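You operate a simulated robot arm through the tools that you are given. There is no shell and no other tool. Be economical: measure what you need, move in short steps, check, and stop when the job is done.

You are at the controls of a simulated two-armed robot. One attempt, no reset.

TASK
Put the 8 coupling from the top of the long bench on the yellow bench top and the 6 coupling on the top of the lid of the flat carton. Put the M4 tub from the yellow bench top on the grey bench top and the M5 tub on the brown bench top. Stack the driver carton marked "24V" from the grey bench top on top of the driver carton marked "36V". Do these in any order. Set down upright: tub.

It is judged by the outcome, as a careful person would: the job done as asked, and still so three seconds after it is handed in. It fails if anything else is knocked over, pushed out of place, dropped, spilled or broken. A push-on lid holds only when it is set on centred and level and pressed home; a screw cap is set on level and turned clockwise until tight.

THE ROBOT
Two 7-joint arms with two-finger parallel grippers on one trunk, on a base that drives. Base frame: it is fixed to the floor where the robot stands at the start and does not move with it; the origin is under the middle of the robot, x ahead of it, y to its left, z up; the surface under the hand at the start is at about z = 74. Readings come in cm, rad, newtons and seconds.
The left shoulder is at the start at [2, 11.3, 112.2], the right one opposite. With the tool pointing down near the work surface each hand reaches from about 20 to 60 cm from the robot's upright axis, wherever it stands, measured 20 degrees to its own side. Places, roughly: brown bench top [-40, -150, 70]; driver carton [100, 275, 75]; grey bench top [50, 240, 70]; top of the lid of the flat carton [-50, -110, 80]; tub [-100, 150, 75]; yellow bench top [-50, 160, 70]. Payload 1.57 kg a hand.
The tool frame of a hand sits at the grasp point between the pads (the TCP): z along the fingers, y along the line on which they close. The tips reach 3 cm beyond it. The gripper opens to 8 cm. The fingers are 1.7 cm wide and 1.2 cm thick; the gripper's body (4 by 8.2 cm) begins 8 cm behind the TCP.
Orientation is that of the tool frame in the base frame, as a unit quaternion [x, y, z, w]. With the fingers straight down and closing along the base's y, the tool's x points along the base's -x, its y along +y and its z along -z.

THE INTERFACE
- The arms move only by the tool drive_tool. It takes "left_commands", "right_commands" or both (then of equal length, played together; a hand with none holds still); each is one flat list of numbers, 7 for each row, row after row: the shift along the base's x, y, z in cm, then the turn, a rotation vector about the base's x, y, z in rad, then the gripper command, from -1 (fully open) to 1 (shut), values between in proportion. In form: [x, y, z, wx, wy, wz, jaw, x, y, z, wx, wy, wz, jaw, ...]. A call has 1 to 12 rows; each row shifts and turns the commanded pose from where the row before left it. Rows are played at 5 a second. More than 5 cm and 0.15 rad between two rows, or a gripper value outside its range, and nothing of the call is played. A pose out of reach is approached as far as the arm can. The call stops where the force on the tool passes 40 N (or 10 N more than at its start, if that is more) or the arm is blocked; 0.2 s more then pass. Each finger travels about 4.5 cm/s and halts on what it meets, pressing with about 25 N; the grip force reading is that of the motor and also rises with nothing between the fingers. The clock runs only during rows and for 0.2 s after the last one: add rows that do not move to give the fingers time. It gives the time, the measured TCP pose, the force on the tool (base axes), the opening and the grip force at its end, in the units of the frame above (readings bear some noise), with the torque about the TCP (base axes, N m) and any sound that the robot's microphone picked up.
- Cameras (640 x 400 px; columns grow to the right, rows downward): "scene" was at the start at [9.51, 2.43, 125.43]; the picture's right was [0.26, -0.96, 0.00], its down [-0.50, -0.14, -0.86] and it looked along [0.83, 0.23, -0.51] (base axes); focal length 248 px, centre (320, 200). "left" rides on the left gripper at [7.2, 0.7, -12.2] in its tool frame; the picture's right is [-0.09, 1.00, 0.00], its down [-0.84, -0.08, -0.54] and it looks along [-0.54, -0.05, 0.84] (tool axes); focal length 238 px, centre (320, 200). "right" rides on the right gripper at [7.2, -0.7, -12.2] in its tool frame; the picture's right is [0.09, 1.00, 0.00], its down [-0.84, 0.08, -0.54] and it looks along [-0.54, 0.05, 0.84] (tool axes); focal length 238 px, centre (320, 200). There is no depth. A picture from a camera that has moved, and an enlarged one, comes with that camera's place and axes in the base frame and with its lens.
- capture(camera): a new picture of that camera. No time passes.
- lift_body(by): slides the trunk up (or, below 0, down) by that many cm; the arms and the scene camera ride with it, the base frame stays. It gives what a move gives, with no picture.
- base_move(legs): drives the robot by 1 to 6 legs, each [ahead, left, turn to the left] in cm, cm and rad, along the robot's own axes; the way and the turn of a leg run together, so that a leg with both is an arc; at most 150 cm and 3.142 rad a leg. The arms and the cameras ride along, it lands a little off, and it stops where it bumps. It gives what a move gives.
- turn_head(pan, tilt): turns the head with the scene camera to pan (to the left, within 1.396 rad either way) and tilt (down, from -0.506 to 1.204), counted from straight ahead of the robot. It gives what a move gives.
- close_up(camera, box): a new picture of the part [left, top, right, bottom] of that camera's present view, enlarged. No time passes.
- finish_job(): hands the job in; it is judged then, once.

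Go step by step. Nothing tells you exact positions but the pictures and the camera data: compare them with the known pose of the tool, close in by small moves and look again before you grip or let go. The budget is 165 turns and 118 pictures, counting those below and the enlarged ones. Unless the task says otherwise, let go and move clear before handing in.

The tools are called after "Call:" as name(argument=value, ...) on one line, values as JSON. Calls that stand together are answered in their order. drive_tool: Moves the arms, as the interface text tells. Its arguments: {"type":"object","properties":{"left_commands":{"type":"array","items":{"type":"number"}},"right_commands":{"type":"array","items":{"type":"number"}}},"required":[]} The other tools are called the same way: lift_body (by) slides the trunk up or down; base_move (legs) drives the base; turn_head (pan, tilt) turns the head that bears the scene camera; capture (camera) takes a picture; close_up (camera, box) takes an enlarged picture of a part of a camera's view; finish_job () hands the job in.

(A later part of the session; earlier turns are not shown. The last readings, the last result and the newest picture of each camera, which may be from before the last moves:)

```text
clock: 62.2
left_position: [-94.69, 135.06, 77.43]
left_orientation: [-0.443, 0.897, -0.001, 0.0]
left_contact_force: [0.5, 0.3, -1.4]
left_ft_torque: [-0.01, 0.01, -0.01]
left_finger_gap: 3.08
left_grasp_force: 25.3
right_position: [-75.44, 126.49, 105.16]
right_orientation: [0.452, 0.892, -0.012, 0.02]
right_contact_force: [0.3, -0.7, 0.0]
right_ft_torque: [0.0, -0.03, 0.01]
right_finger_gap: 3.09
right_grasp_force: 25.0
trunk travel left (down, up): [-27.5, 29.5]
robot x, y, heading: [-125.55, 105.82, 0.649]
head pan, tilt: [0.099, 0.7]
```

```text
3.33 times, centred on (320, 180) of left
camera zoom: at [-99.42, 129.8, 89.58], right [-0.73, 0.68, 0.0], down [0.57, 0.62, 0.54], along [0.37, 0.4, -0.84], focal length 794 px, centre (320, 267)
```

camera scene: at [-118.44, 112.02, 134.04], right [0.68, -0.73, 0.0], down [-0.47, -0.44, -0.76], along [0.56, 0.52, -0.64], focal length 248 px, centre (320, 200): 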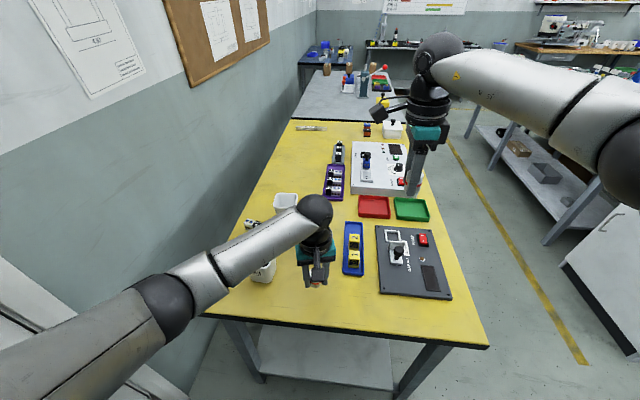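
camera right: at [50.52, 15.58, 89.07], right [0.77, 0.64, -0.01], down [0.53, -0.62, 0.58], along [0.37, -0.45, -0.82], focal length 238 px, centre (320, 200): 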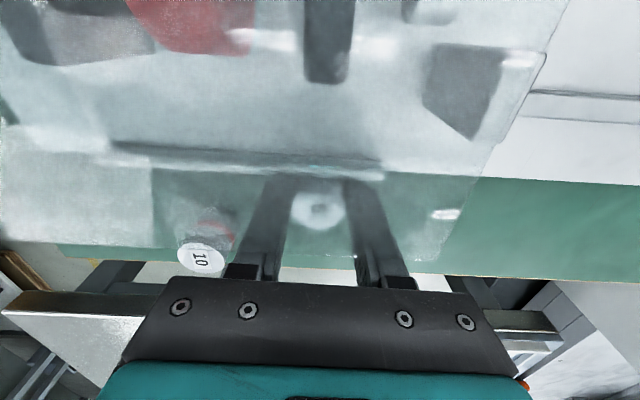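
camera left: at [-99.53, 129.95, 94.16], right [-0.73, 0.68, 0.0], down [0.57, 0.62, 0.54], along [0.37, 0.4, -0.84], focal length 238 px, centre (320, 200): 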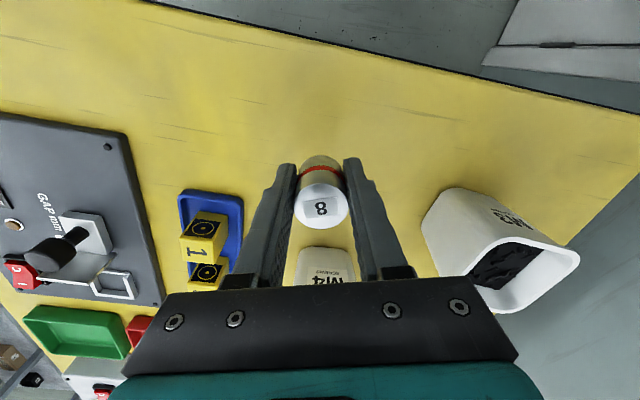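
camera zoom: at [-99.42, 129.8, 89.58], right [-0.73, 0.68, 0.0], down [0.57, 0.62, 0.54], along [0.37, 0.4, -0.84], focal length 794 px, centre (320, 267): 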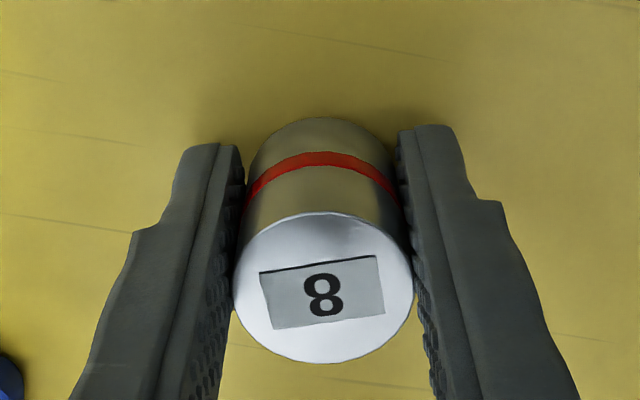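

Call:
drive_tool(left_commands=[0, 0, -0.3, 0, 0, 0, 1, 0, 0, -0.3, 0, 0, 0, 1, 0, 0, -0.3, 0, 0, 0, 1, 0, 0, 0, 0, 0, 0, 1])

```text
clock: 63.3
left_position: [-94.58, 135.04, 77.09]
left_orientation: [-0.442, 0.897, 0.0, 0.002]
left_contact_force: [-7.8, -3.6, 16.3]
left_ft_torque: [0.04, 0.55, 0.05]
left_finger_gap: 3.12
left_grasp_force: 25.2
right_position: [-75.39, 126.62, 105.1]
right_orientation: [0.452, 0.892, -0.011, 0.02]
right_contact_force: [0.7, 0.6, -1.2]
right_ft_torque: [0.01, 0.02, -0.02]
right_finger_gap: 3.1
right_grasp_force: 24.8
trunk travel left (down, up): [-27.5, 29.5]
robot x, y, heading: [-125.06, 105.79, 0.649]
head pan, tilt: [0.099, 0.7]
stopped in row 4 (left hand): the force on the tool passed its limit at 41 N (the readings are from after the stop); the commanded pose is now the measured one
```

Contact at the same height as the long bench. Releasing and rising.

Call:
drive_tool(left_commands=[0, 0, 0.05, 0, 0, 0, 0.1, 0, 0, 0, 0, 0, 0, -0.3, 0, 0, 0, 0, 0, 0, -0.3, 0, 0, 2, 0, 0, 0, -0.3, 0, 0, 4.5, 0, 0, 0, -0.3, 0, 0, 4.5, 0, 0, 0, -0.3, 0, 0, 4.5, 0, 0, 0, -0.3, 0, 0, 4.5, 0, 0, 0, -0.3])

Call:
capture(camera="left")

```text
clock: 65.1
left_position: [-94.45, 135.22, 96.82]
left_orientation: [-0.443, 0.896, 0.0, 0.0]
left_contact_force: [0.4, 0.7, 0.2]
left_ft_torque: [-0.02, 0.02, -0.03]
left_finger_gap: 5.19
left_grasp_force: 0.0
right_position: [-75.31, 126.62, 105.1]
right_orientation: [0.452, 0.892, -0.011, 0.018]
right_contact_force: [-0.2, 0.3, -0.4]
right_ft_torque: [0.0, 0.0, 0.0]
right_finger_gap: 3.11
right_grasp_force: 25.0
trunk travel left (down, up): [-27.5, 29.5]
robot x, y, heading: [-125.24, 105.71, 0.644]
head pan, tilt: [0.099, 0.7]
```

```text
82 pictures are left
camera left: at [-99.34, 129.91, 108.95], right [-0.73, 0.68, 0.0], down [0.57, 0.62, 0.54], along [0.37, 0.4, -0.84], focal length 238 px, centre (320, 200)
```

left: 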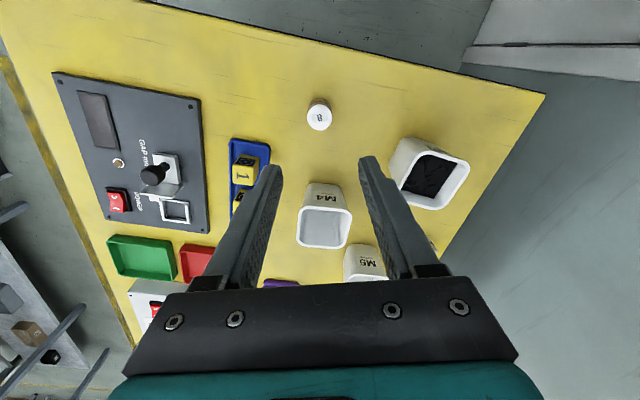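

The 8 stands on the yellow bench. Now a close look at the M4 tub rim for grasping.

Call:
close_up(camera="left", box=[270, 150, 400, 290])

Call:
capture(camera="scene")

```text
2.86 times, centred on (335, 220) of left
camera zoom: at [-99.34, 129.91, 108.95], right [-0.73, 0.68, 0.0], down [0.57, 0.62, 0.54], along [0.37, 0.4, -0.84], focal length 681 px, centre (277, 143)
```

zoom: 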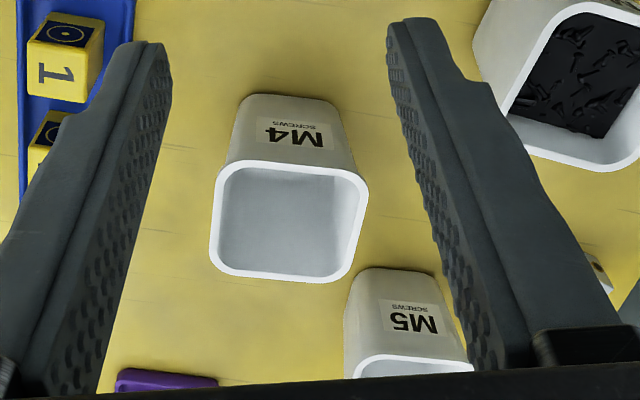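

```text
80 pictures are left
camera scene: at [-118.47, 111.99, 134.04], right [0.68, -0.73, 0.0], down [-0.47, -0.44, -0.77], along [0.56, 0.52, -0.64], focal length 248 px, centre (320, 200)
```

scene: 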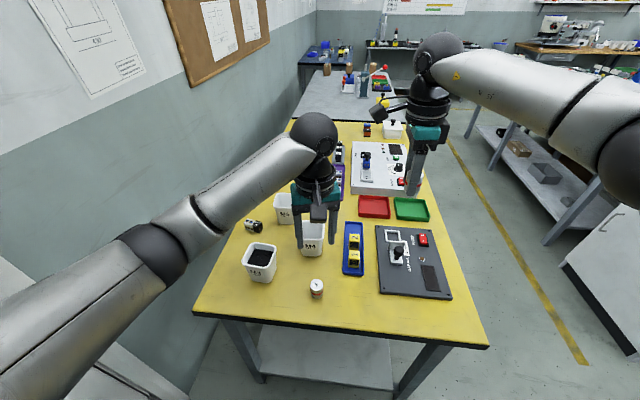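

M4 and M5 are empty tubs; I'll pinch M4's wall on its wall-side (mid at about (-87.2, 149.2), rim z ≈ 82.3). Moving above it with a slight tilt to match the draft.

Call:
drive_tool(left_commands=[1.83, 3.49, -0.8, -0.009, -0.01, -0.036, -0.3, 1.83, 3.49, -0.8, -0.009, -0.01, -0.036, -0.3, 1.83, 3.49, -0.8, -0.009, -0.01, -0.036, -0.3, 1.83, 3.49, -0.8, -0.009, -0.01, -0.036, -0.3, 0, 0, 0, 0, 0, 0, -0.3])

Call:
capture(camera="left")

Call:
close_up(camera="scene", box=[210, 170, 400, 310])

```text
clock: 66.3
left_position: [-87.23, 149.16, 93.68]
left_orientation: [-0.376, 0.926, -0.026, 0.012]
left_contact_force: [0.3, 0.7, 0.4]
left_ft_torque: [-0.01, -0.05, -0.04]
left_finger_gap: 5.21
left_grasp_force: 0.1
right_position: [-75.32, 126.58, 105.14]
right_orientation: [0.453, 0.891, -0.012, 0.019]
right_contact_force: [0.4, -1.1, -0.7]
right_ft_torque: [0.0, 0.02, -0.02]
right_finger_gap: 3.1
right_grasp_force: 25.5
trunk travel left (down, up): [-27.5, 29.5]
robot x, y, heading: [-125.32, 106.04, 0.647]
head pan, tilt: [0.099, 0.7]
```

```text
79 pictures are left
camera left: at [-93.28, 145.08, 105.74], right [-0.63, 0.78, -0.06], down [0.63, 0.55, 0.55], along [0.46, 0.31, -0.83], focal length 238 px, centre (320, 200)
```

left: 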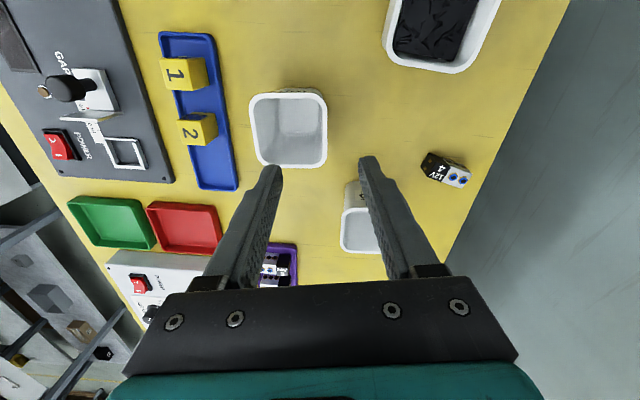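

```text
2.86 times, centred on (305, 240) of scene
camera zoom: at [-118.49, 112.03, 134.04], right [0.68, -0.73, 0.0], down [-0.47, -0.44, -0.77], along [0.56, 0.52, -0.64], focal length 707 px, centre (363, 86)
```

zoom: 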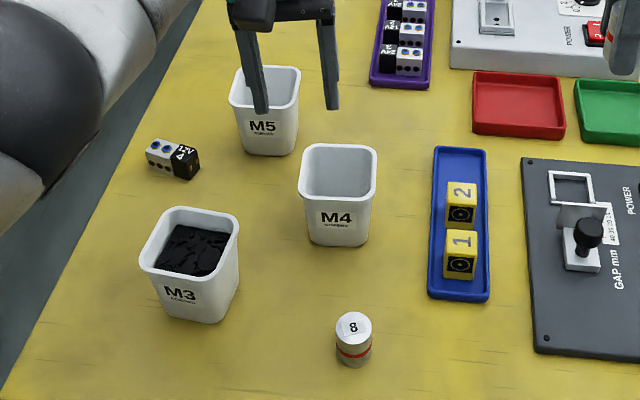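

The wall is well between the fingers. Descending with a small yaw correction.

Call:
drive_tool(left_commands=[0.05, -0.1, -3, 0, 0, -0.02, -0.3, 0.05, -0.1, -3, 0, 0, -0.02, -0.3, 0.05, -0.1, -3, 0, 0, -0.02, -0.3, 0, 0, -2, 0, 0, -0.02, -0.3, 0, 0, -1.5, 0, 0, 0, -0.3, 0, 0, 0, 0, 0, 0, -0.3])

Call:
capture(camera="left")

Call:
close_up(camera="scene", box=[210, 170, 400, 310])

```text
clock: 67.7
left_position: [-88.95, 147.88, 81.44]
left_orientation: [-0.339, 0.941, -0.025, 0.01]
left_contact_force: [-0.2, 0.7, 0.4]
left_ft_torque: [-0.04, 0.02, 0.02]
left_finger_gap: 5.2
left_grasp_force: 0.0
left hand out of reach, approached as far as the arm can: row 3, 4, 5
right_position: [-75.37, 126.52, 105.17]
right_orientation: [0.452, 0.892, -0.012, 0.02]
right_contact_force: [-0.3, -0.8, 0.2]
right_ft_torque: [0.02, 0.01, 0.01]
right_finger_gap: 3.09
right_grasp_force: 25.2
trunk travel left (down, up): [-27.5, 29.5]
robot x, y, heading: [-125.23, 105.31, 0.647]
head pan, tilt: [0.099, 0.7]
```

```text
77 pictures are left
camera left: at [-95.37, 144.31, 93.65], right [-0.56, 0.82, -0.05], down [0.67, 0.5, 0.55], along [0.48, 0.27, -0.84], focal length 238 px, centre (320, 200)
```

left: 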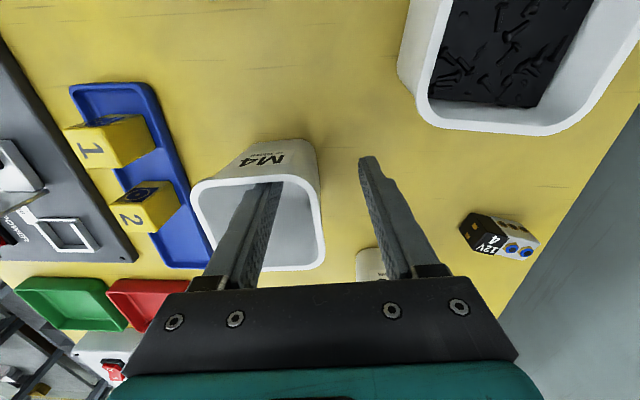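

```text
2.86 times, centred on (305, 240) of scene
camera zoom: at [-118.47, 112.03, 134.04], right [0.68, -0.73, 0.0], down [-0.47, -0.44, -0.76], along [0.56, 0.52, -0.64], focal length 707 px, centre (363, 86)
```

zoom: 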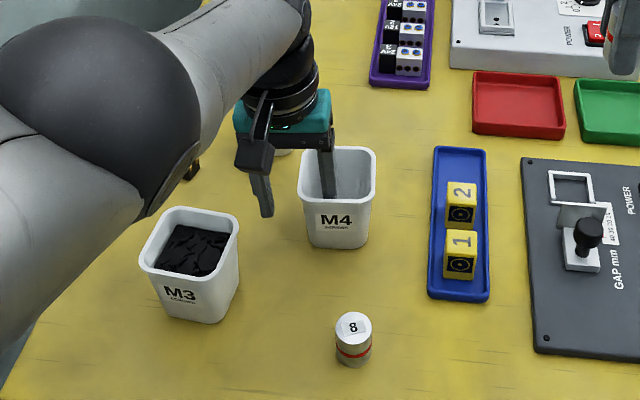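

The arm is at its reach limit, 2 cm short of the wall's middle. I'll rise clear, drive 7 cm closer and try again.

Call:
drive_tool(left_commands=[0, 0, 3.5, 0, 0, 0, -0.3, 0, 0, 4.5, 0, 0, 0, -0.3, 0, 0, 2.5, 0, 0, 0, -0.3])

```text
clock: 68.5
left_position: [-86.79, 149.07, 91.39]
left_orientation: [-0.34, 0.94, -0.027, 0.008]
left_contact_force: [0.3, 0.0, -0.5]
left_ft_torque: [0.0, 0.02, 0.0]
left_finger_gap: 5.2
left_grasp_force: 0.1
left hand out of reach, approached as far as the arm can: row 1, 2, 3
right_position: [-75.29, 126.59, 105.05]
right_orientation: [0.452, 0.892, -0.011, 0.019]
right_contact_force: [-1.0, -0.1, -1.2]
right_ft_torque: [0.03, 0.01, 0.0]
right_finger_gap: 3.1
right_grasp_force: 24.6
trunk travel left (down, up): [-27.5, 29.5]
robot x, y, heading: [-125.45, 105.45, 0.645]
head pan, tilt: [0.099, 0.7]
```

Call:
base_move(legs=[[7, 0, 0]])

Call:
capture(camera="left")

```text
clock: 69.5
left_position: [-81.24, 153.33, 91.44]
left_orientation: [-0.34, 0.94, -0.026, 0.009]
left_contact_force: [0.0, 0.6, -0.2]
left_ft_torque: [-0.01, -0.01, 0.02]
left_finger_gap: 5.2
left_grasp_force: 0.1
right_position: [-69.81, 130.68, 105.03]
right_orientation: [0.452, 0.892, -0.012, 0.019]
right_contact_force: [-0.1, 0.0, -0.5]
right_ft_torque: [0.02, 0.01, -0.02]
right_finger_gap: 3.11
right_grasp_force: 25.0
trunk travel left (down, up): [-27.5, 29.5]
robot x, y, heading: [-120.13, 109.7, 0.645]
head pan, tilt: [0.099, 0.7]
```

```text
75 pictures are left
camera left: at [-87.54, 149.79, 103.49], right [-0.56, 0.82, -0.05], down [0.68, 0.5, 0.54], along [0.47, 0.27, -0.84], focal length 238 px, centre (320, 200)
```

left: 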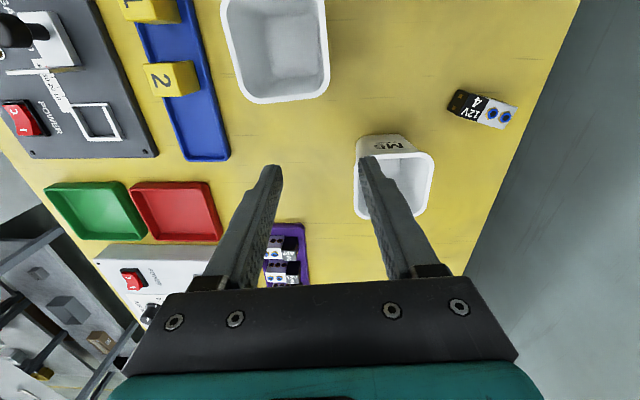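

Now in range; back over the M4 wall at about (-87.1, 149) and down.

Call:
drive_tool(left_commands=[-2.9, -2.15, 0, 0, 0, 0, -0.3, -2.9, -2.15, 0, 0, 0, 0, -0.3, 0, 0, -3, 0, 0, 0, -0.3, 0, 0, -3, 0, 0, 0, -0.3, 0, 0, -2.5, 0, 0, 0, -0.3, 0, 0, -1.5, 0, 0, 0, -0.3, 0, 0, 0, 0, 0, 0, -0.3])

Call:
capture(camera="left")

```text
clock: 71.1
left_position: [-83.5, 152.09, 81.64]
left_orientation: [-0.339, 0.94, -0.026, 0.008]
left_contact_force: [-0.5, -0.4, 0.4]
left_ft_torque: [0.02, -0.03, -0.02]
left_finger_gap: 5.2
left_grasp_force: 0.1
left hand out of reach, approached as far as the arm can: row 1, 2, 3, 4, 5, 6
right_position: [-69.83, 130.79, 105.12]
right_orientation: [0.452, 0.892, -0.011, 0.019]
right_contact_force: [-0.1, 0.5, -0.9]
right_ft_torque: [-0.03, 0.03, -0.01]
right_finger_gap: 3.09
right_grasp_force: 25.1
trunk travel left (down, up): [-27.5, 29.5]
robot x, y, heading: [-119.88, 109.87, 0.65]
head pan, tilt: [0.099, 0.7]
```

```text
74 pictures are left
camera left: at [-89.81, 148.56, 93.69], right [-0.56, 0.82, -0.05], down [0.68, 0.5, 0.54], along [0.48, 0.27, -0.84], focal length 238 px, centre (320, 200)
```

left: 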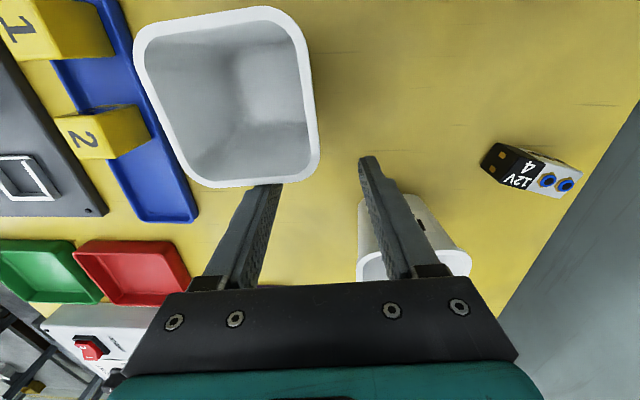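

The arm seems to be stuck near a joint limit rather than short of reach. I'll raise it, undo the tilt and see whether it frees up.

Call:
drive_tool(left_commands=[0, 0, 4, 0.009, 0.01, 0.03, -0.3, 0, 0, 4, 0.009, 0.01, 0.03, -0.3, 0, 0, 4, 0.009, 0.01, 0.03, -0.3, 0, 0, 4, 0.009, 0.01, 0.03, -0.3, 0, 0, 0, 0, 0, 0, -0.3])

```text
clock: 72.3
left_position: [-83.53, 152.08, 97.69]
left_orientation: [-0.397, 0.918, -0.002, -0.003]
left_contact_force: [0.7, 0.0, 0.4]
left_ft_torque: [0.0, 0.0, -0.02]
left_finger_gap: 5.22
left_grasp_force: 0.0
right_position: [-69.78, 130.5, 105.02]
right_orientation: [0.453, 0.891, -0.011, 0.02]
right_contact_force: [0.9, 0.0, -0.5]
right_ft_torque: [0.0, 0.06, 0.04]
right_finger_gap: 3.11
right_grasp_force: 24.7
trunk travel left (down, up): [-27.5, 29.5]
robot x, y, heading: [-120.16, 109.67, 0.645]
head pan, tilt: [0.099, 0.7]
```

It works again, so the wrist yaw was the limit. I'll turn the hand the other way (+1.47 rad) and pinch M4's near wall at about (-87.3, 144.3) instead.

Call:
drive_tool(left_commands=[-0.38, -0.78, -0.4, 0, 0, 0.147, -0.3, -0.38, -0.78, -0.4, 0, 0, 0.147, -0.3, -0.38, -0.78, -0.4, 0, 0, 0.147, -0.3, -0.38, -0.78, -0.4, 0, 0, 0.147, -0.3, -0.38, -0.78, -0.4, 0, 0, 0.147, -0.3, -0.38, -0.78, -0.4, 0, 0, 0.147, -0.3, -0.38, -0.78, -0.4, 0, 0, 0.147, -0.3, -0.38, -0.78, -0.4, 0, 0, 0.147, -0.3, -0.38, -0.78, -0.4, 0, 0, 0.147, -0.3, -0.38, -0.78, -0.4, 0, 0, 0.147, -0.3, 0, 0, 0, 0, 0, 0, -0.3])

Call:
capture(camera="left")

```text
clock: 74.7
left_position: [-87.25, 144.16, 93.58]
left_orientation: [0.909, -0.416, 0.003, 0.0]
left_contact_force: [0.6, -0.1, 0.0]
left_ft_torque: [0.02, -0.01, -0.03]
left_finger_gap: 5.21
left_grasp_force: 0.2
right_position: [-69.83, 130.72, 105.22]
right_orientation: [0.452, 0.892, -0.012, 0.019]
right_contact_force: [0.5, 0.7, -0.4]
right_ft_torque: [-0.02, -0.03, 0.02]
right_finger_gap: 3.11
right_grasp_force: 25.1
trunk travel left (down, up): [-27.5, 29.5]
robot x, y, heading: [-119.97, 109.81, 0.649]
head pan, tilt: [0.099, 0.7]
```

```text
73 pictures are left
camera left: at [-83.11, 138.46, 105.74], right [-0.81, -0.58, 0.0], down [-0.49, 0.69, 0.54], along [-0.31, 0.44, -0.84], focal length 238 px, centre (320, 200)
```

left: 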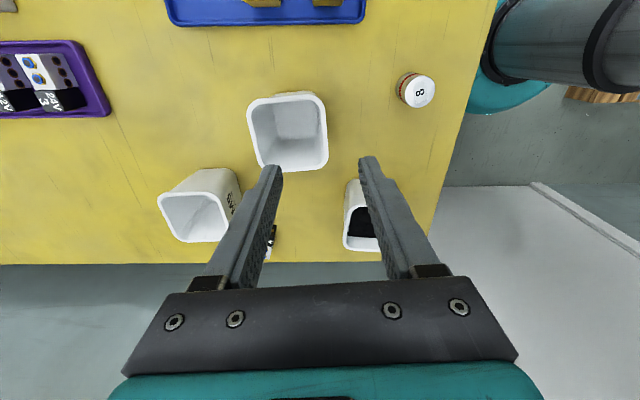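

The near wall lies between the fingers. Descending.

Call:
drive_tool(left_commands=[-0.1, -0.25, -3, 0, 0, -0.025, -0.3, -0.1, -0.25, -3, 0, 0, -0.025, -0.3, 0, 0, -3, 0, 0, 0, -0.3, 0, 0, -2, 0, 0, 0, -0.3, 0, 0, -1.4, 0, 0, 0, -0.3, 0, 0, 0, 0, 0, 0, -0.3])

Call:
capture(camera="left")

Call:
close_up(camera="scene", box=[210, 170, 400, 310])

```text
clock: 76.1
left_position: [-87.48, 143.84, 81.12]
left_orientation: [0.898, -0.44, 0.003, 0.0]
left_contact_force: [0.9, 0.2, -0.9]
left_ft_torque: [0.01, 0.03, 0.01]
left_finger_gap: 5.2
left_grasp_force: 0.1
right_position: [-69.89, 130.62, 105.07]
right_orientation: [0.453, 0.891, -0.012, 0.019]
right_contact_force: [-1.0, -0.8, -0.3]
right_ft_torque: [0.0, -0.03, 0.0]
right_finger_gap: 3.12
right_grasp_force: 25.2
trunk travel left (down, up): [-27.5, 29.5]
robot x, y, heading: [-119.87, 109.75, 0.647]
head pan, tilt: [0.099, 0.7]
```

```text
72 pictures are left
camera left: at [-83.59, 137.84, 93.33], right [-0.84, -0.54, 0.0], down [-0.46, 0.71, 0.54], along [-0.29, 0.45, -0.84], focal length 238 px, centre (320, 200)
```

left: 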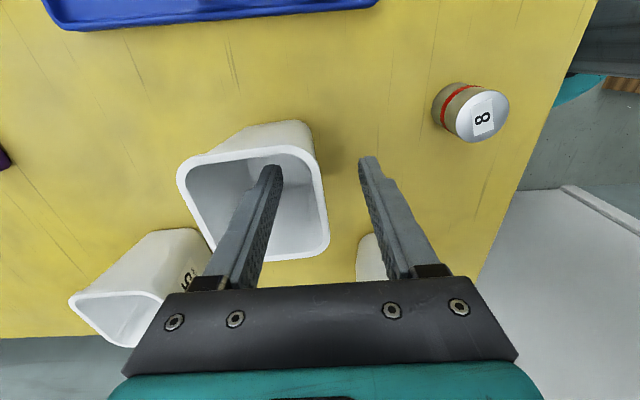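

```text
2.86 times, centred on (305, 240) of scene
camera zoom: at [-113.01, 116.13, 134.04], right [0.68, -0.73, 0.0], down [-0.47, -0.44, -0.76], along [0.56, 0.52, -0.64], focal length 707 px, centre (363, 86)
```

zoom: 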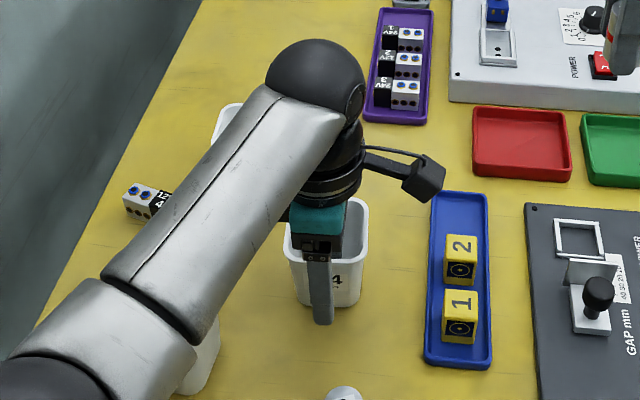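

Inner finger inside, outer finger outside, wall centred. Closing.

Call:
drive_tool(left_commands=[0, 0, 0, 0, 0, 0, 0.3, 0, 0, 0, 0, 0, 0, 1, 0, 0, 0, 0, 0, 0, 1, 0, 0, 0, 0, 0, 0, 1, 0, 0, 0, 0, 0, 0, 1, 0, 0, 0.5, 0, 0, 0, 1, 0, 0, 1.5, 0, 0, 0, 1, 0, 0, 0, 0, 0, 0, 1])

Call:
capture(camera="left")

Call:
close_up(camera="scene", box=[210, 170, 400, 310])

```text
clock: 77.9
left_position: [-87.42, 143.9, 83.11]
left_orientation: [0.898, -0.439, 0.003, 0.001]
left_contact_force: [-0.2, 0.3, -0.8]
left_ft_torque: [0.03, 0.03, 0.02]
left_finger_gap: 0.22
left_grasp_force: 23.5
right_position: [-69.85, 130.62, 104.95]
right_orientation: [0.453, 0.891, -0.012, 0.02]
right_contact_force: [-1.1, -0.3, -0.5]
right_ft_torque: [0.01, 0.02, 0.0]
right_finger_gap: 3.1
right_grasp_force: 25.1
trunk travel left (down, up): [-27.5, 29.5]
robot x, y, heading: [-119.79, 109.45, 0.645]
head pan, tilt: [0.099, 0.7]
```

```text
70 pictures are left
camera left: at [-83.49, 137.87, 95.37], right [-0.84, -0.54, 0.0], down [-0.45, 0.71, 0.54], along [-0.29, 0.45, -0.84], focal length 238 px, centre (320, 200)
```

left: 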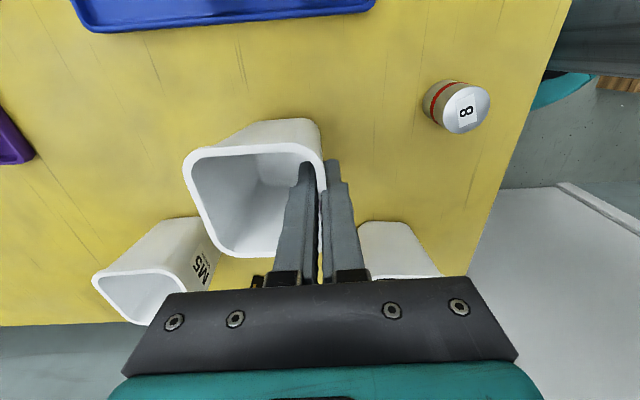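

```text
2.86 times, centred on (305, 240) of scene
camera zoom: at [-113.01, 116.13, 134.03], right [0.68, -0.73, 0.0], down [-0.47, -0.44, -0.76], along [0.56, 0.52, -0.64], focal length 707 px, centre (363, 86)
```

zoom: 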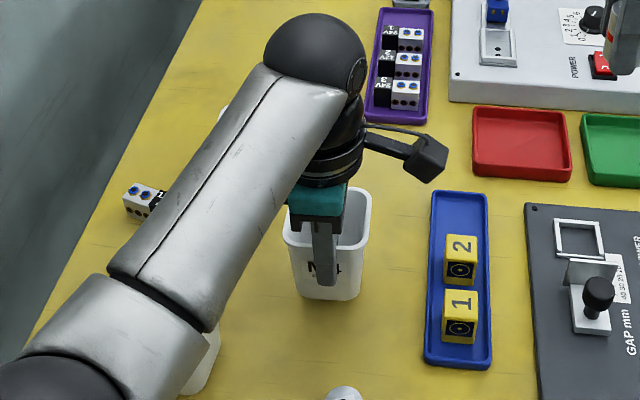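

M4 is held and hanging upright. Lifting it well clear.

Call:
drive_tool(left_commands=[0, 0, 4.5, 0, 0, 0, 1, 0, 0, 4.5, 0, 0, 0, 1, 0, 0, 4.5, 0, 0, 0, 1, 0, 0, 4.5, 0, 0, 0, 1, 0, 0, 4, 0, 0, 0, 1, -2, -2, 2, 0, 0, 0, 1, -2, -2, 0, 0, 0, 0, 1])

Call:
turn_head(pan=-0.1, tilt=0.45)

Call:
capture(camera="scene")

```text
clock: 79.5
left_position: [-91.43, 140.0, 107.38]
left_orientation: [0.898, -0.44, 0.003, 0.001]
left_contact_force: [-0.1, -0.6, -1.7]
left_ft_torque: [-0.02, 0.04, 0.01]
left_finger_gap: 0.22
left_grasp_force: 23.7
right_position: [-69.87, 130.64, 105.08]
right_orientation: [0.453, 0.891, -0.012, 0.02]
right_contact_force: [-0.1, -0.8, -0.2]
right_ft_torque: [0.03, 0.01, 0.03]
right_finger_gap: 3.08
right_grasp_force: 24.7
trunk travel left (down, up): [-27.5, 29.5]
robot x, y, heading: [-119.71, 109.61, 0.644]
head pan, tilt: [0.099, 0.7]
```

```text
clock: 80.3
left_position: [-91.2, 139.87, 107.23]
left_orientation: [0.898, -0.44, 0.002, 0.001]
left_contact_force: [0.6, 1.5, -0.3]
left_ft_torque: [0.0, 0.03, 0.02]
left_finger_gap: 0.2
left_grasp_force: 23.6
right_position: [-69.79, 130.61, 105.18]
right_orientation: [0.452, 0.892, -0.011, 0.019]
right_contact_force: [0.3, -0.2, -1.6]
right_ft_torque: [0.03, 0.0, 0.01]
right_finger_gap: 3.11
right_grasp_force: 25.0
trunk travel left (down, up): [-27.5, 29.5]
robot x, y, heading: [-120.17, 109.57, 0.647]
head pan, tilt: [-0.099, 0.45]
```

```text
68 pictures are left
camera scene: at [-111.4, 115.15, 136.25], right [0.52, -0.85, 0.0], down [-0.37, -0.23, -0.9], along [0.77, 0.47, -0.44], focal length 248 px, centre (320, 200)
```

scene: 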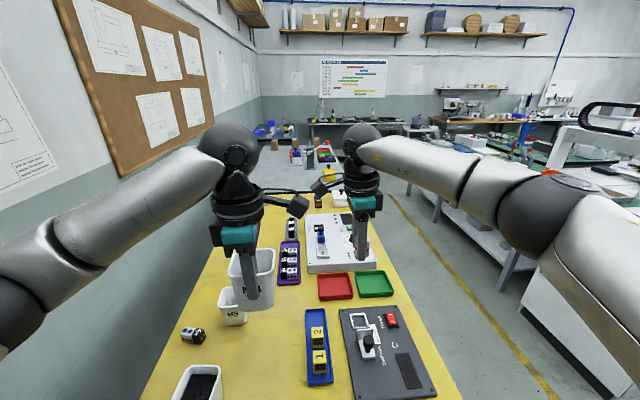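

Driving back out, across to the aisle and forward alongside the benches.

Call:
base_move(legs=[[-6, 0, 0], [0, -78, 0], [0, 0, -0.025], [130, 0, 0]])

Call:
turn_head(pan=0.6, tilt=0.5)

Call:
capture(camera="scene")

```text
clock: 91.5
left_position: [58.7, 147.36, 107.33]
left_orientation: [0.887, -0.462, 0.002, 0.001]
left_contact_force: [-0.1, 0.4, 0.4]
left_ft_torque: [-0.01, 0.03, 0.01]
left_finger_gap: 0.23
left_grasp_force: 23.4
right_position: [79.76, 136.99, 105.12]
right_orientation: [0.475, 0.88, -0.012, 0.019]
right_contact_force: [0.4, -0.5, -0.2]
right_ft_torque: [0.0, -0.01, 0.02]
right_finger_gap: 3.09
right_grasp_force: 24.7
trunk travel left (down, up): [-27.5, 29.5]
robot x, y, heading: [28.7, 118.65, 0.6]
head pan, tilt: [-0.099, 0.45]
```

```text
clock: 92.6
left_position: [58.74, 147.48, 107.45]
left_orientation: [0.886, -0.463, 0.003, 0.0]
left_contact_force: [0.3, 0.1, -0.8]
left_ft_torque: [-0.01, 0.04, 0.01]
left_finger_gap: 0.23
left_grasp_force: 23.9
right_position: [79.68, 137.06, 105.12]
right_orientation: [0.474, 0.88, -0.012, 0.019]
right_contact_force: [-0.3, 0.0, -0.6]
right_ft_torque: [-0.02, 0.04, -0.04]
right_finger_gap: 3.1
right_grasp_force: 24.9
trunk travel left (down, up): [-27.5, 29.5]
robot x, y, heading: [28.91, 118.82, 0.595]
head pan, tilt: [0.6, 0.499]
```

```text
67 pictures are left
camera scene: at [32.66, 127.82, 135.81], right [0.93, -0.37, 0.0], down [-0.18, -0.45, -0.88], along [0.32, 0.82, -0.48], focal length 248 px, centre (320, 200)
```

scene: 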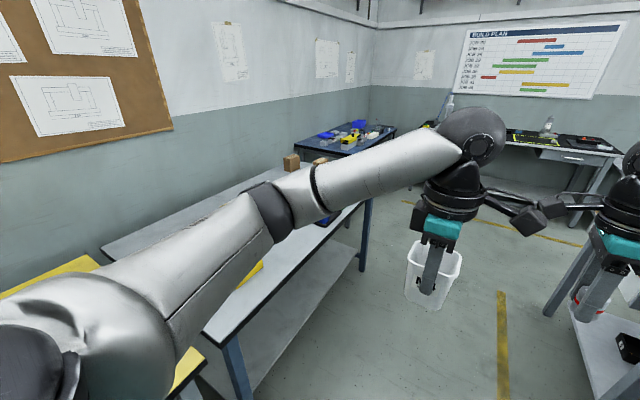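

The grey bench runs from about (19, 177) to (111, 243) with boxes at its far back end. I'll drive up level with it and turn to face it.

Call:
base_move(legs=[[100, 0, 0], [0, 0, 1.3]])

Call:
turn_head(pan=0.0, tilt=0.5)

Call:
capture(camera="scene")

```text
clock: 101.1
left_position: [92.53, 210.99, 107.24]
left_orientation: [0.985, 0.172, 0.003, -0.001]
left_contact_force: [0.5, -0.2, -0.6]
left_ft_torque: [0.01, 0.02, 0.01]
left_finger_gap: 0.21
left_grasp_force: 23.7
right_position: [108.01, 228.72, 105.08]
right_orientation: [-0.157, 0.987, 0.003, 0.023]
right_contact_force: [0.2, 0.8, -1.3]
right_ft_torque: [0.02, 0.03, -0.01]
right_finger_gap: 3.12
right_grasp_force: 25.3
trunk travel left (down, up): [-27.5, 29.5]
robot x, y, heading: [112.54, 175.08, 1.907]
head pan, tilt: [0.6, 0.499]
```

```text
clock: 102.1
left_position: [92.49, 211.18, 107.32]
left_orientation: [0.985, 0.172, 0.003, -0.002]
left_contact_force: [-1.6, 0.1, -0.7]
left_ft_torque: [-0.02, -0.02, -0.01]
left_finger_gap: 0.24
left_grasp_force: 23.5
right_position: [107.97, 228.81, 105.06]
right_orientation: [-0.157, 0.987, 0.002, 0.023]
right_contact_force: [-0.5, 0.2, -0.4]
right_ft_torque: [-0.02, -0.01, 0.0]
right_finger_gap: 3.08
right_grasp_force: 25.0
trunk travel left (down, up): [-27.5, 29.5]
robot x, y, heading: [112.54, 174.55, 1.901]
head pan, tilt: [0.0, 0.499]
```

```text
66 pictures are left
camera scene: at [108.86, 184.21, 135.81], right [0.95, 0.33, 0.0], down [0.16, -0.45, -0.88], along [-0.29, 0.83, -0.48], focal length 248 px, centre (320, 200)
```

scene: 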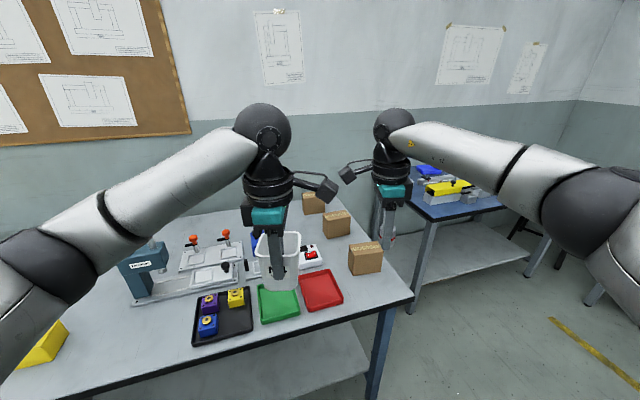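

Three driver cartons stand near the right end of the grey bench; reading their labels.

Call:
close_up(camera="scene", box=[230, 180, 430, 320])

Call:
capture(camera="right")

Call:
capture(camera="left")

```text
2.86 times, centred on (330, 250) of scene
camera zoom: at [108.86, 184.21, 135.81], right [0.95, 0.33, 0.0], down [0.16, -0.45, -0.88], along [-0.29, 0.83, -0.48], focal length 707 px, centre (291, 57)
```

zoom: 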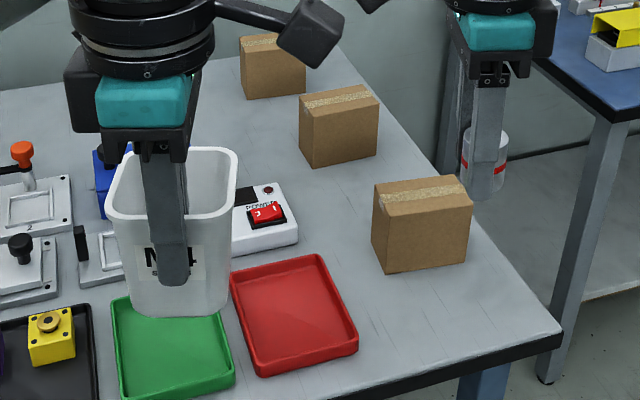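

```text
64 pictures are left
camera right: at [100.71, 225.69, 117.01], right [-0.4, 0.92, -0.01], down [0.75, 0.33, 0.58], along [0.53, 0.22, -0.82], focal length 238 px, centre (320, 200)
```

right: 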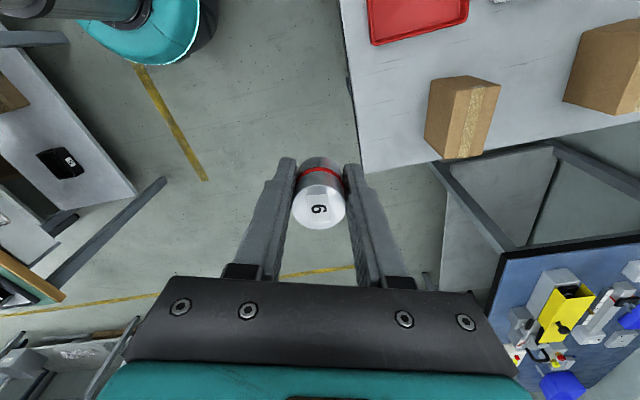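

```text
63 pictures are left
camera left: at [99.47, 212.97, 119.48], right [0.25, -0.97, 0.0], down [-0.82, -0.21, 0.54], along [-0.52, -0.13, -0.84], focal length 238 px, centre (320, 200)
```

left: 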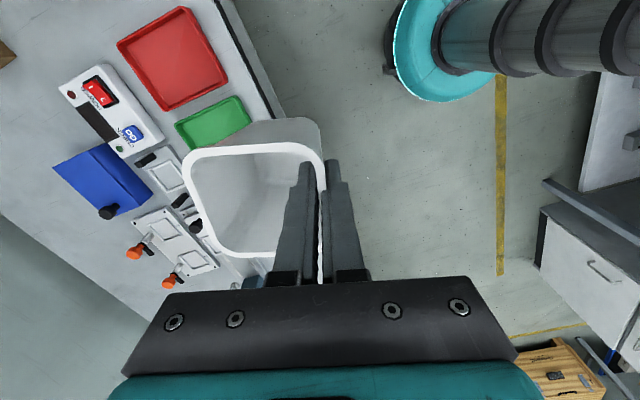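

The labels face away from here. First I'll put M4 on the free front-left area of the grey bench (around (50, 204)); turning to face the bench and moving there.

Call:
base_move(legs=[[0, 0, 0.285], [18, 0, 0], [0, 26, 0]])

Call:
turn_head(pan=0.2, tilt=0.85)

Call:
capture(camera="scene")

Call:
capture(camera="left")

```text
clock: 106.0
left_position: [51.3, 203.48, 107.31]
left_orientation: [0.95, 0.313, 0.003, -0.002]
left_contact_force: [0.3, 0.8, -0.8]
left_ft_torque: [0.0, -0.01, 0.03]
left_finger_gap: 0.23
left_grasp_force: 24.2
right_position: [61.37, 224.78, 105.14]
right_orientation: [-0.299, 0.954, 0.006, 0.022]
right_contact_force: [-0.4, -0.8, -0.7]
right_ft_torque: [0.03, -0.01, -0.02]
right_finger_gap: 3.1
right_grasp_force: 24.6
trunk travel left (down, up): [-27.5, 29.5]
robot x, y, heading: [80.89, 174.36, 2.192]
head pan, tilt: [0.0, 0.499]
```

```text
clock: 106.8
left_position: [51.56, 203.57, 107.33]
left_orientation: [0.95, 0.313, 0.002, -0.002]
left_contact_force: [0.1, 0.1, -0.6]
left_ft_torque: [-0.02, 0.05, 0.0]
left_finger_gap: 0.24
left_grasp_force: 24.0
right_position: [61.26, 224.84, 105.09]
right_orientation: [-0.298, 0.954, 0.005, 0.022]
right_contact_force: [-0.1, 0.6, -0.4]
right_ft_torque: [0.02, 0.01, 0.03]
right_finger_gap: 3.13
right_grasp_force: 24.9
trunk travel left (down, up): [-27.5, 29.5]
robot x, y, heading: [81.02, 174.25, 2.191]
head pan, tilt: [0.201, 0.85]
```

```text
62 pictures are left
camera scene: at [74.5, 180.46, 132.82], right [0.68, 0.73, 0.0], down [0.55, -0.51, -0.66], along [-0.48, 0.45, -0.75], focal length 248 px, centre (320, 200)
```

scene: 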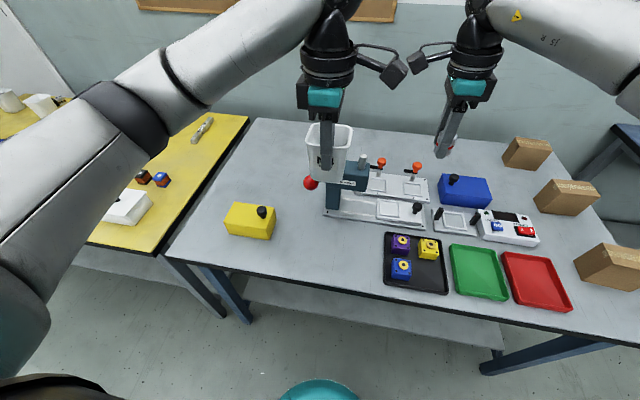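

```text
61 pictures are left
camera left: at [57.68, 207.31, 119.48], right [0.52, -0.86, 0.0], down [-0.72, -0.44, 0.54], along [-0.46, -0.28, -0.84], focal length 238 px, centre (320, 200)
```

left: 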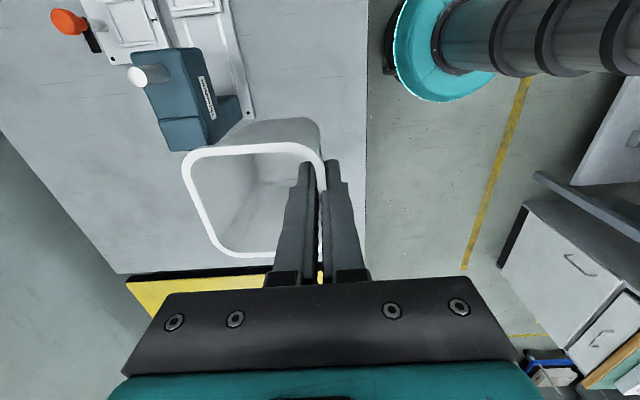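

Space between the yellow box, press and black tray is clear; tub centre target (48.5, 203.5). Lowering M4.

Call:
drive_tool(left_commands=[-0.5, -1.5, -3.5, 0, 0, 0, 1, -0.5, -1.5, -3.5, 0, 0, 0, 1, 0, 0, -4.5, 0, 0, 0, 1, 0, 0, -4.5, 0, 0, 0, 1, 0, 0, -4, 0, 0, 0, 1, 0, 0, -3, 0, 0, 0, 1, 0, 0, 0, 0, 0, 0, 1])

Call:
capture(camera="scene")

```text
clock: 108.1
left_position: [50.53, 201.27, 87.69]
left_orientation: [0.951, 0.31, 0.005, -0.014]
left_contact_force: [4.3, -3.4, 18.2]
left_ft_torque: [0.38, 0.57, -0.03]
left_finger_gap: 0.25
left_grasp_force: 23.7
right_position: [61.44, 224.78, 105.11]
right_orientation: [-0.299, 0.954, 0.005, 0.021]
right_contact_force: [0.0, -0.2, -1.2]
right_ft_torque: [-0.01, 0.01, -0.05]
right_finger_gap: 3.11
right_grasp_force: 24.7
trunk travel left (down, up): [-27.5, 29.5]
robot x, y, heading: [80.82, 174.32, 2.19]
head pan, tilt: [0.201, 0.85]
stopped in row 6 (left hand): the force on the tool passed its limit at 62 N (the readings are from after the stop); the commanded pose is now the measured one
```

```text
60 pictures are left
camera scene: at [74.58, 180.4, 132.82], right [0.68, 0.73, 0.0], down [0.55, -0.51, -0.66], along [-0.48, 0.45, -0.75], focal length 248 px, centre (320, 200)
```

scene: 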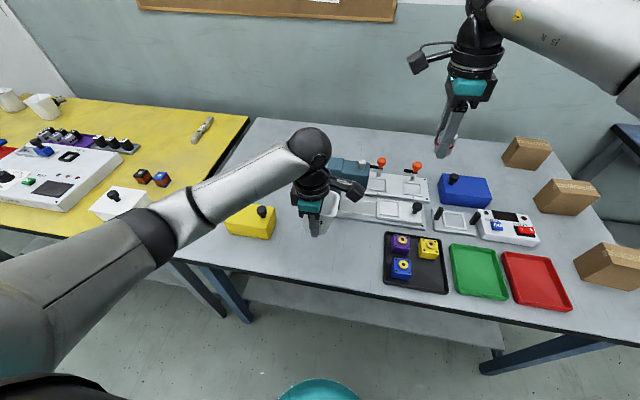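

Contact came early at z 87.7; I need to see whether that's the bench being higher or something in the way.

Call:
close_up(camera="scene", box=[230, 150, 400, 270])

Call:
capture(camera="left")

```text
3.33 times, centred on (315, 210) of scene
camera zoom: at [74.58, 180.4, 132.82], right [0.68, 0.73, 0.0], down [0.55, -0.51, -0.66], along [-0.48, 0.45, -0.75], focal length 825 px, centre (337, 167)
```

zoom: 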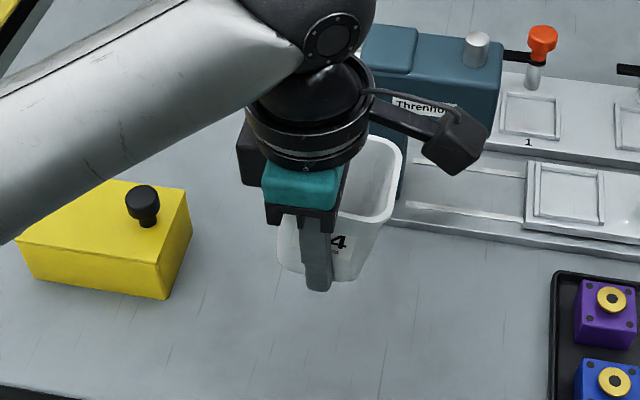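

```text
58 pictures are left
camera left: at [56.77, 204.71, 99.97], right [0.51, -0.86, -0.02], down [-0.72, -0.45, 0.53], along [-0.46, -0.25, -0.85], focal length 238 px, centre (320, 200)
```

left: 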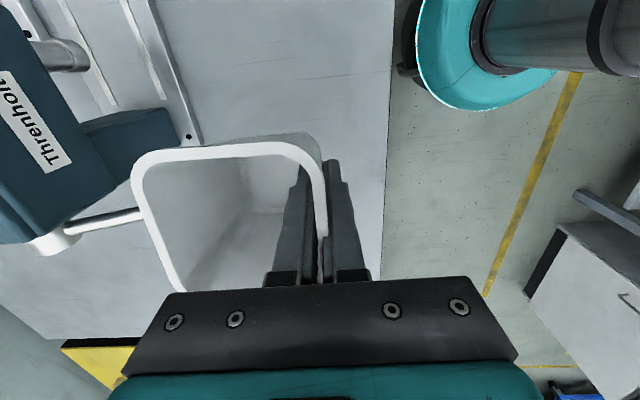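

The force torque points to the press's red lever ball being under the tub. I'll lift straight off and look.

Call:
drive_tool(left_commands=[0, 0, 3, 0, 0, 0, 1, 0, 0, 4, 0, 0, 0, 1, 0, 0, 4, 0, 0, 0, 1, 0, 0, 4, 0, 0, 0, 1, 0, 0, 0, 0, 0, 0, 1])

Call:
close_up(camera="scene", box=[200, 110, 460, 270])

Call:
capture(camera="left")

```text
clock: 109.3
left_position: [50.49, 201.1, 102.57]
left_orientation: [0.95, 0.312, 0.004, -0.01]
left_contact_force: [-0.8, -0.6, -0.9]
left_ft_torque: [0.0, 0.02, 0.0]
left_finger_gap: 0.25
left_grasp_force: 23.5
right_position: [61.26, 224.82, 105.11]
right_orientation: [-0.299, 0.954, 0.005, 0.022]
right_contact_force: [-0.1, 0.6, -2.0]
right_ft_torque: [0.02, -0.03, 0.0]
right_finger_gap: 3.1
right_grasp_force: 25.1
trunk travel left (down, up): [-27.5, 29.5]
robot x, y, heading: [81.21, 174.07, 2.195]
head pan, tilt: [0.201, 0.85]
```

```text
2.46 times, centred on (330, 190) of scene
camera zoom: at [74.5, 180.46, 132.81], right [0.68, 0.73, 0.0], down [0.55, -0.51, -0.66], along [-0.48, 0.45, -0.75], focal length 610 px, centre (295, 225)
```

zoom: 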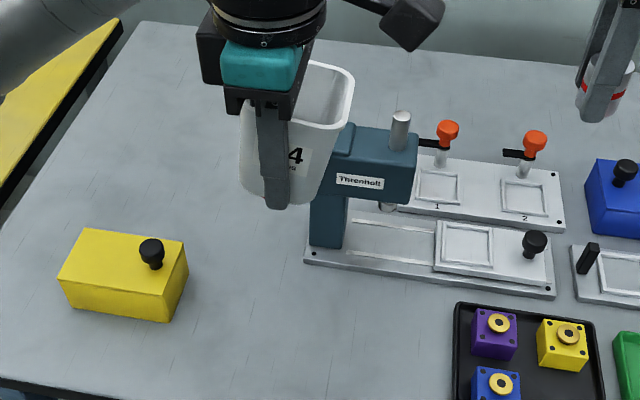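

```text
56 pictures are left
camera left: at [56.8, 204.62, 114.72], right [0.51, -0.86, -0.02], down [-0.72, -0.44, 0.53], along [-0.46, -0.26, -0.85], focal length 238 px, centre (320, 200)
```

left: 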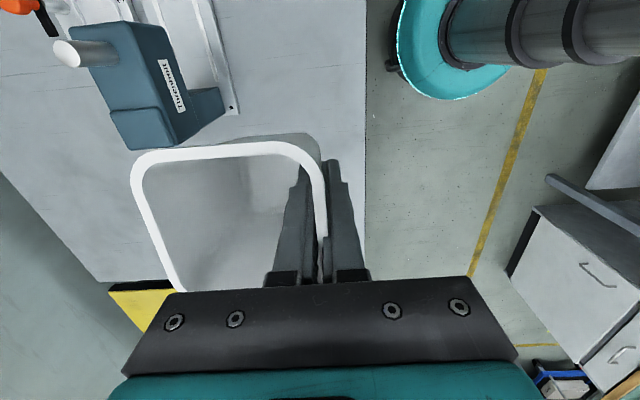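

The tub tilted a bit in the grip from the contact. I'll shift it aside to see the press and lever.

Call:
drive_tool(left_commands=[2.3, -3.2, 1, 0, 0, 0, 1, 2.3, -3.2, 1, 0, 0, 0, 1, 2.3, -3.2, 1, 0, 0, 0, 1, 0, 0, 0, 0, 0, 0, 1])

Call:
close_up(camera="scene", box=[200, 110, 460, 270])

Call:
capture(camera="scene")

```text
clock: 110.3
left_position: [54.14, 192.6, 104.26]
left_orientation: [0.951, 0.309, 0.005, -0.009]
left_contact_force: [0.3, -0.3, -2.5]
left_ft_torque: [0.0, 0.02, 0.01]
left_finger_gap: 0.26
left_grasp_force: 23.9
left hand out of reach, approached as far as the arm can: row 3
right_position: [61.28, 224.8, 105.01]
right_orientation: [-0.298, 0.954, 0.005, 0.022]
right_contact_force: [1.1, 0.8, -0.7]
right_ft_torque: [0.03, 0.01, 0.01]
right_finger_gap: 3.1
right_grasp_force: 25.0
trunk travel left (down, up): [-27.5, 29.5]
robot x, y, heading: [81.14, 174.26, 2.192]
head pan, tilt: [0.201, 0.85]
```

```text
2.46 times, centred on (330, 190) of scene
camera zoom: at [74.52, 180.48, 132.81], right [0.68, 0.73, 0.0], down [0.55, -0.51, -0.66], along [-0.48, 0.45, -0.75], focal length 610 px, centre (295, 225)
```

zoom: 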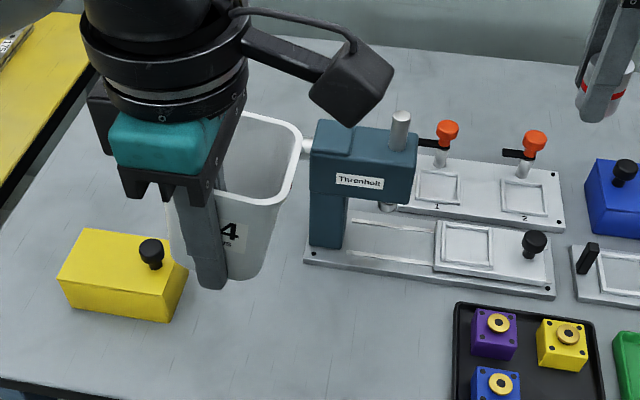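

```text
54 pictures are left
camera scene: at [74.52, 180.48, 132.81], right [0.68, 0.73, 0.0], down [0.55, -0.51, -0.66], along [-0.48, 0.45, -0.75], focal length 248 px, centre (320, 200)
```

scene: 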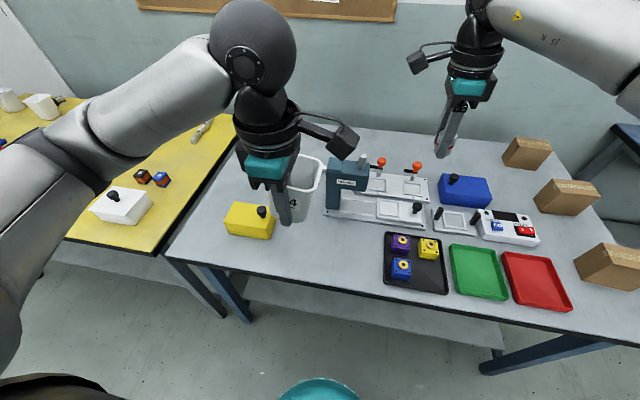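

The press itself hasn't shifted; the tub slid up about 3 cm in the grip and rolled about 10°. I'll level it by a small roll of the hand and move over the clear spot to the right, in front of the press, away from the lever.

Call:
drive_tool(left_commands=[0.73, 3.83, -1, 0.031, -0.043, 0, 1, 0.73, 3.83, -1, 0.031, -0.043, 0, 1, 0.73, 3.83, -1, 0.031, -0.043, 0, 1, 0, 0, -4, 0, 0, 0, 1, 0, 0, 0, 0, 0, 0, 1])

Call:
close_up(camera="scene", box=[270, 130, 420, 270])

Call:
capture(camera="left")

```text
clock: 111.5
left_position: [56.26, 204.0, 97.3]
left_orientation: [0.947, 0.309, 0.08, -0.034]
left_contact_force: [-1.4, -0.8, 0.2]
left_ft_torque: [-0.05, -0.02, 0.01]
left_finger_gap: 0.21
left_grasp_force: 24.0
right_position: [61.23, 224.79, 105.12]
right_orientation: [-0.299, 0.954, 0.004, 0.023]
right_contact_force: [0.0, -0.8, -1.0]
right_ft_torque: [-0.01, 0.02, 0.03]
right_finger_gap: 3.09
right_grasp_force: 24.7
trunk travel left (down, up): [-27.5, 29.5]
robot x, y, heading: [80.92, 174.21, 2.191]
head pan, tilt: [0.201, 0.85]
```

```text
2.86 times, centred on (345, 200) of scene
camera zoom: at [74.51, 180.46, 132.81], right [0.68, 0.73, 0.0], down [0.55, -0.51, -0.66], along [-0.48, 0.45, -0.75], focal length 707 px, centre (249, 200)
```

zoom: 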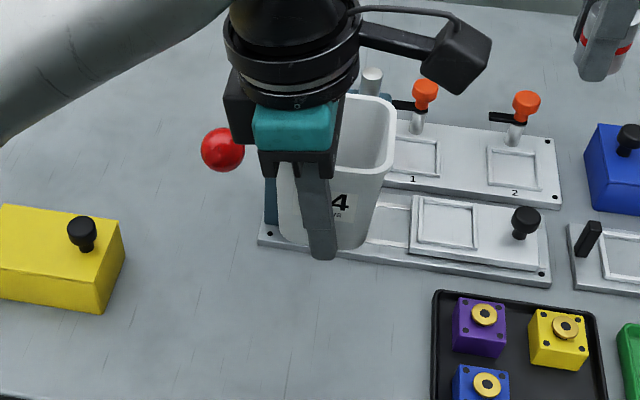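

```text
52 pictures are left
camera left: at [60.85, 206.3, 110.5], right [0.52, -0.85, -0.03], down [-0.78, -0.49, 0.39], along [-0.35, -0.18, -0.92], focal length 238 px, centre (320, 200)
```

left: 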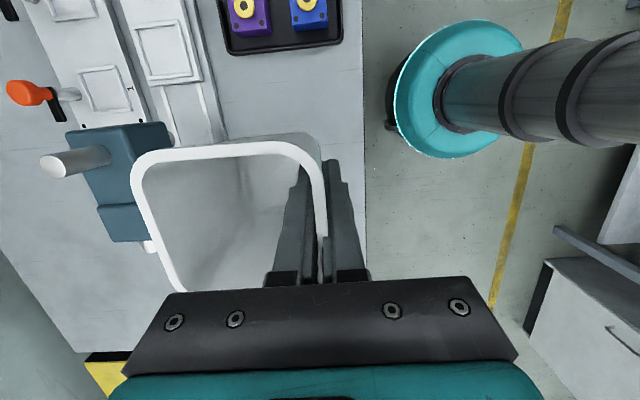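

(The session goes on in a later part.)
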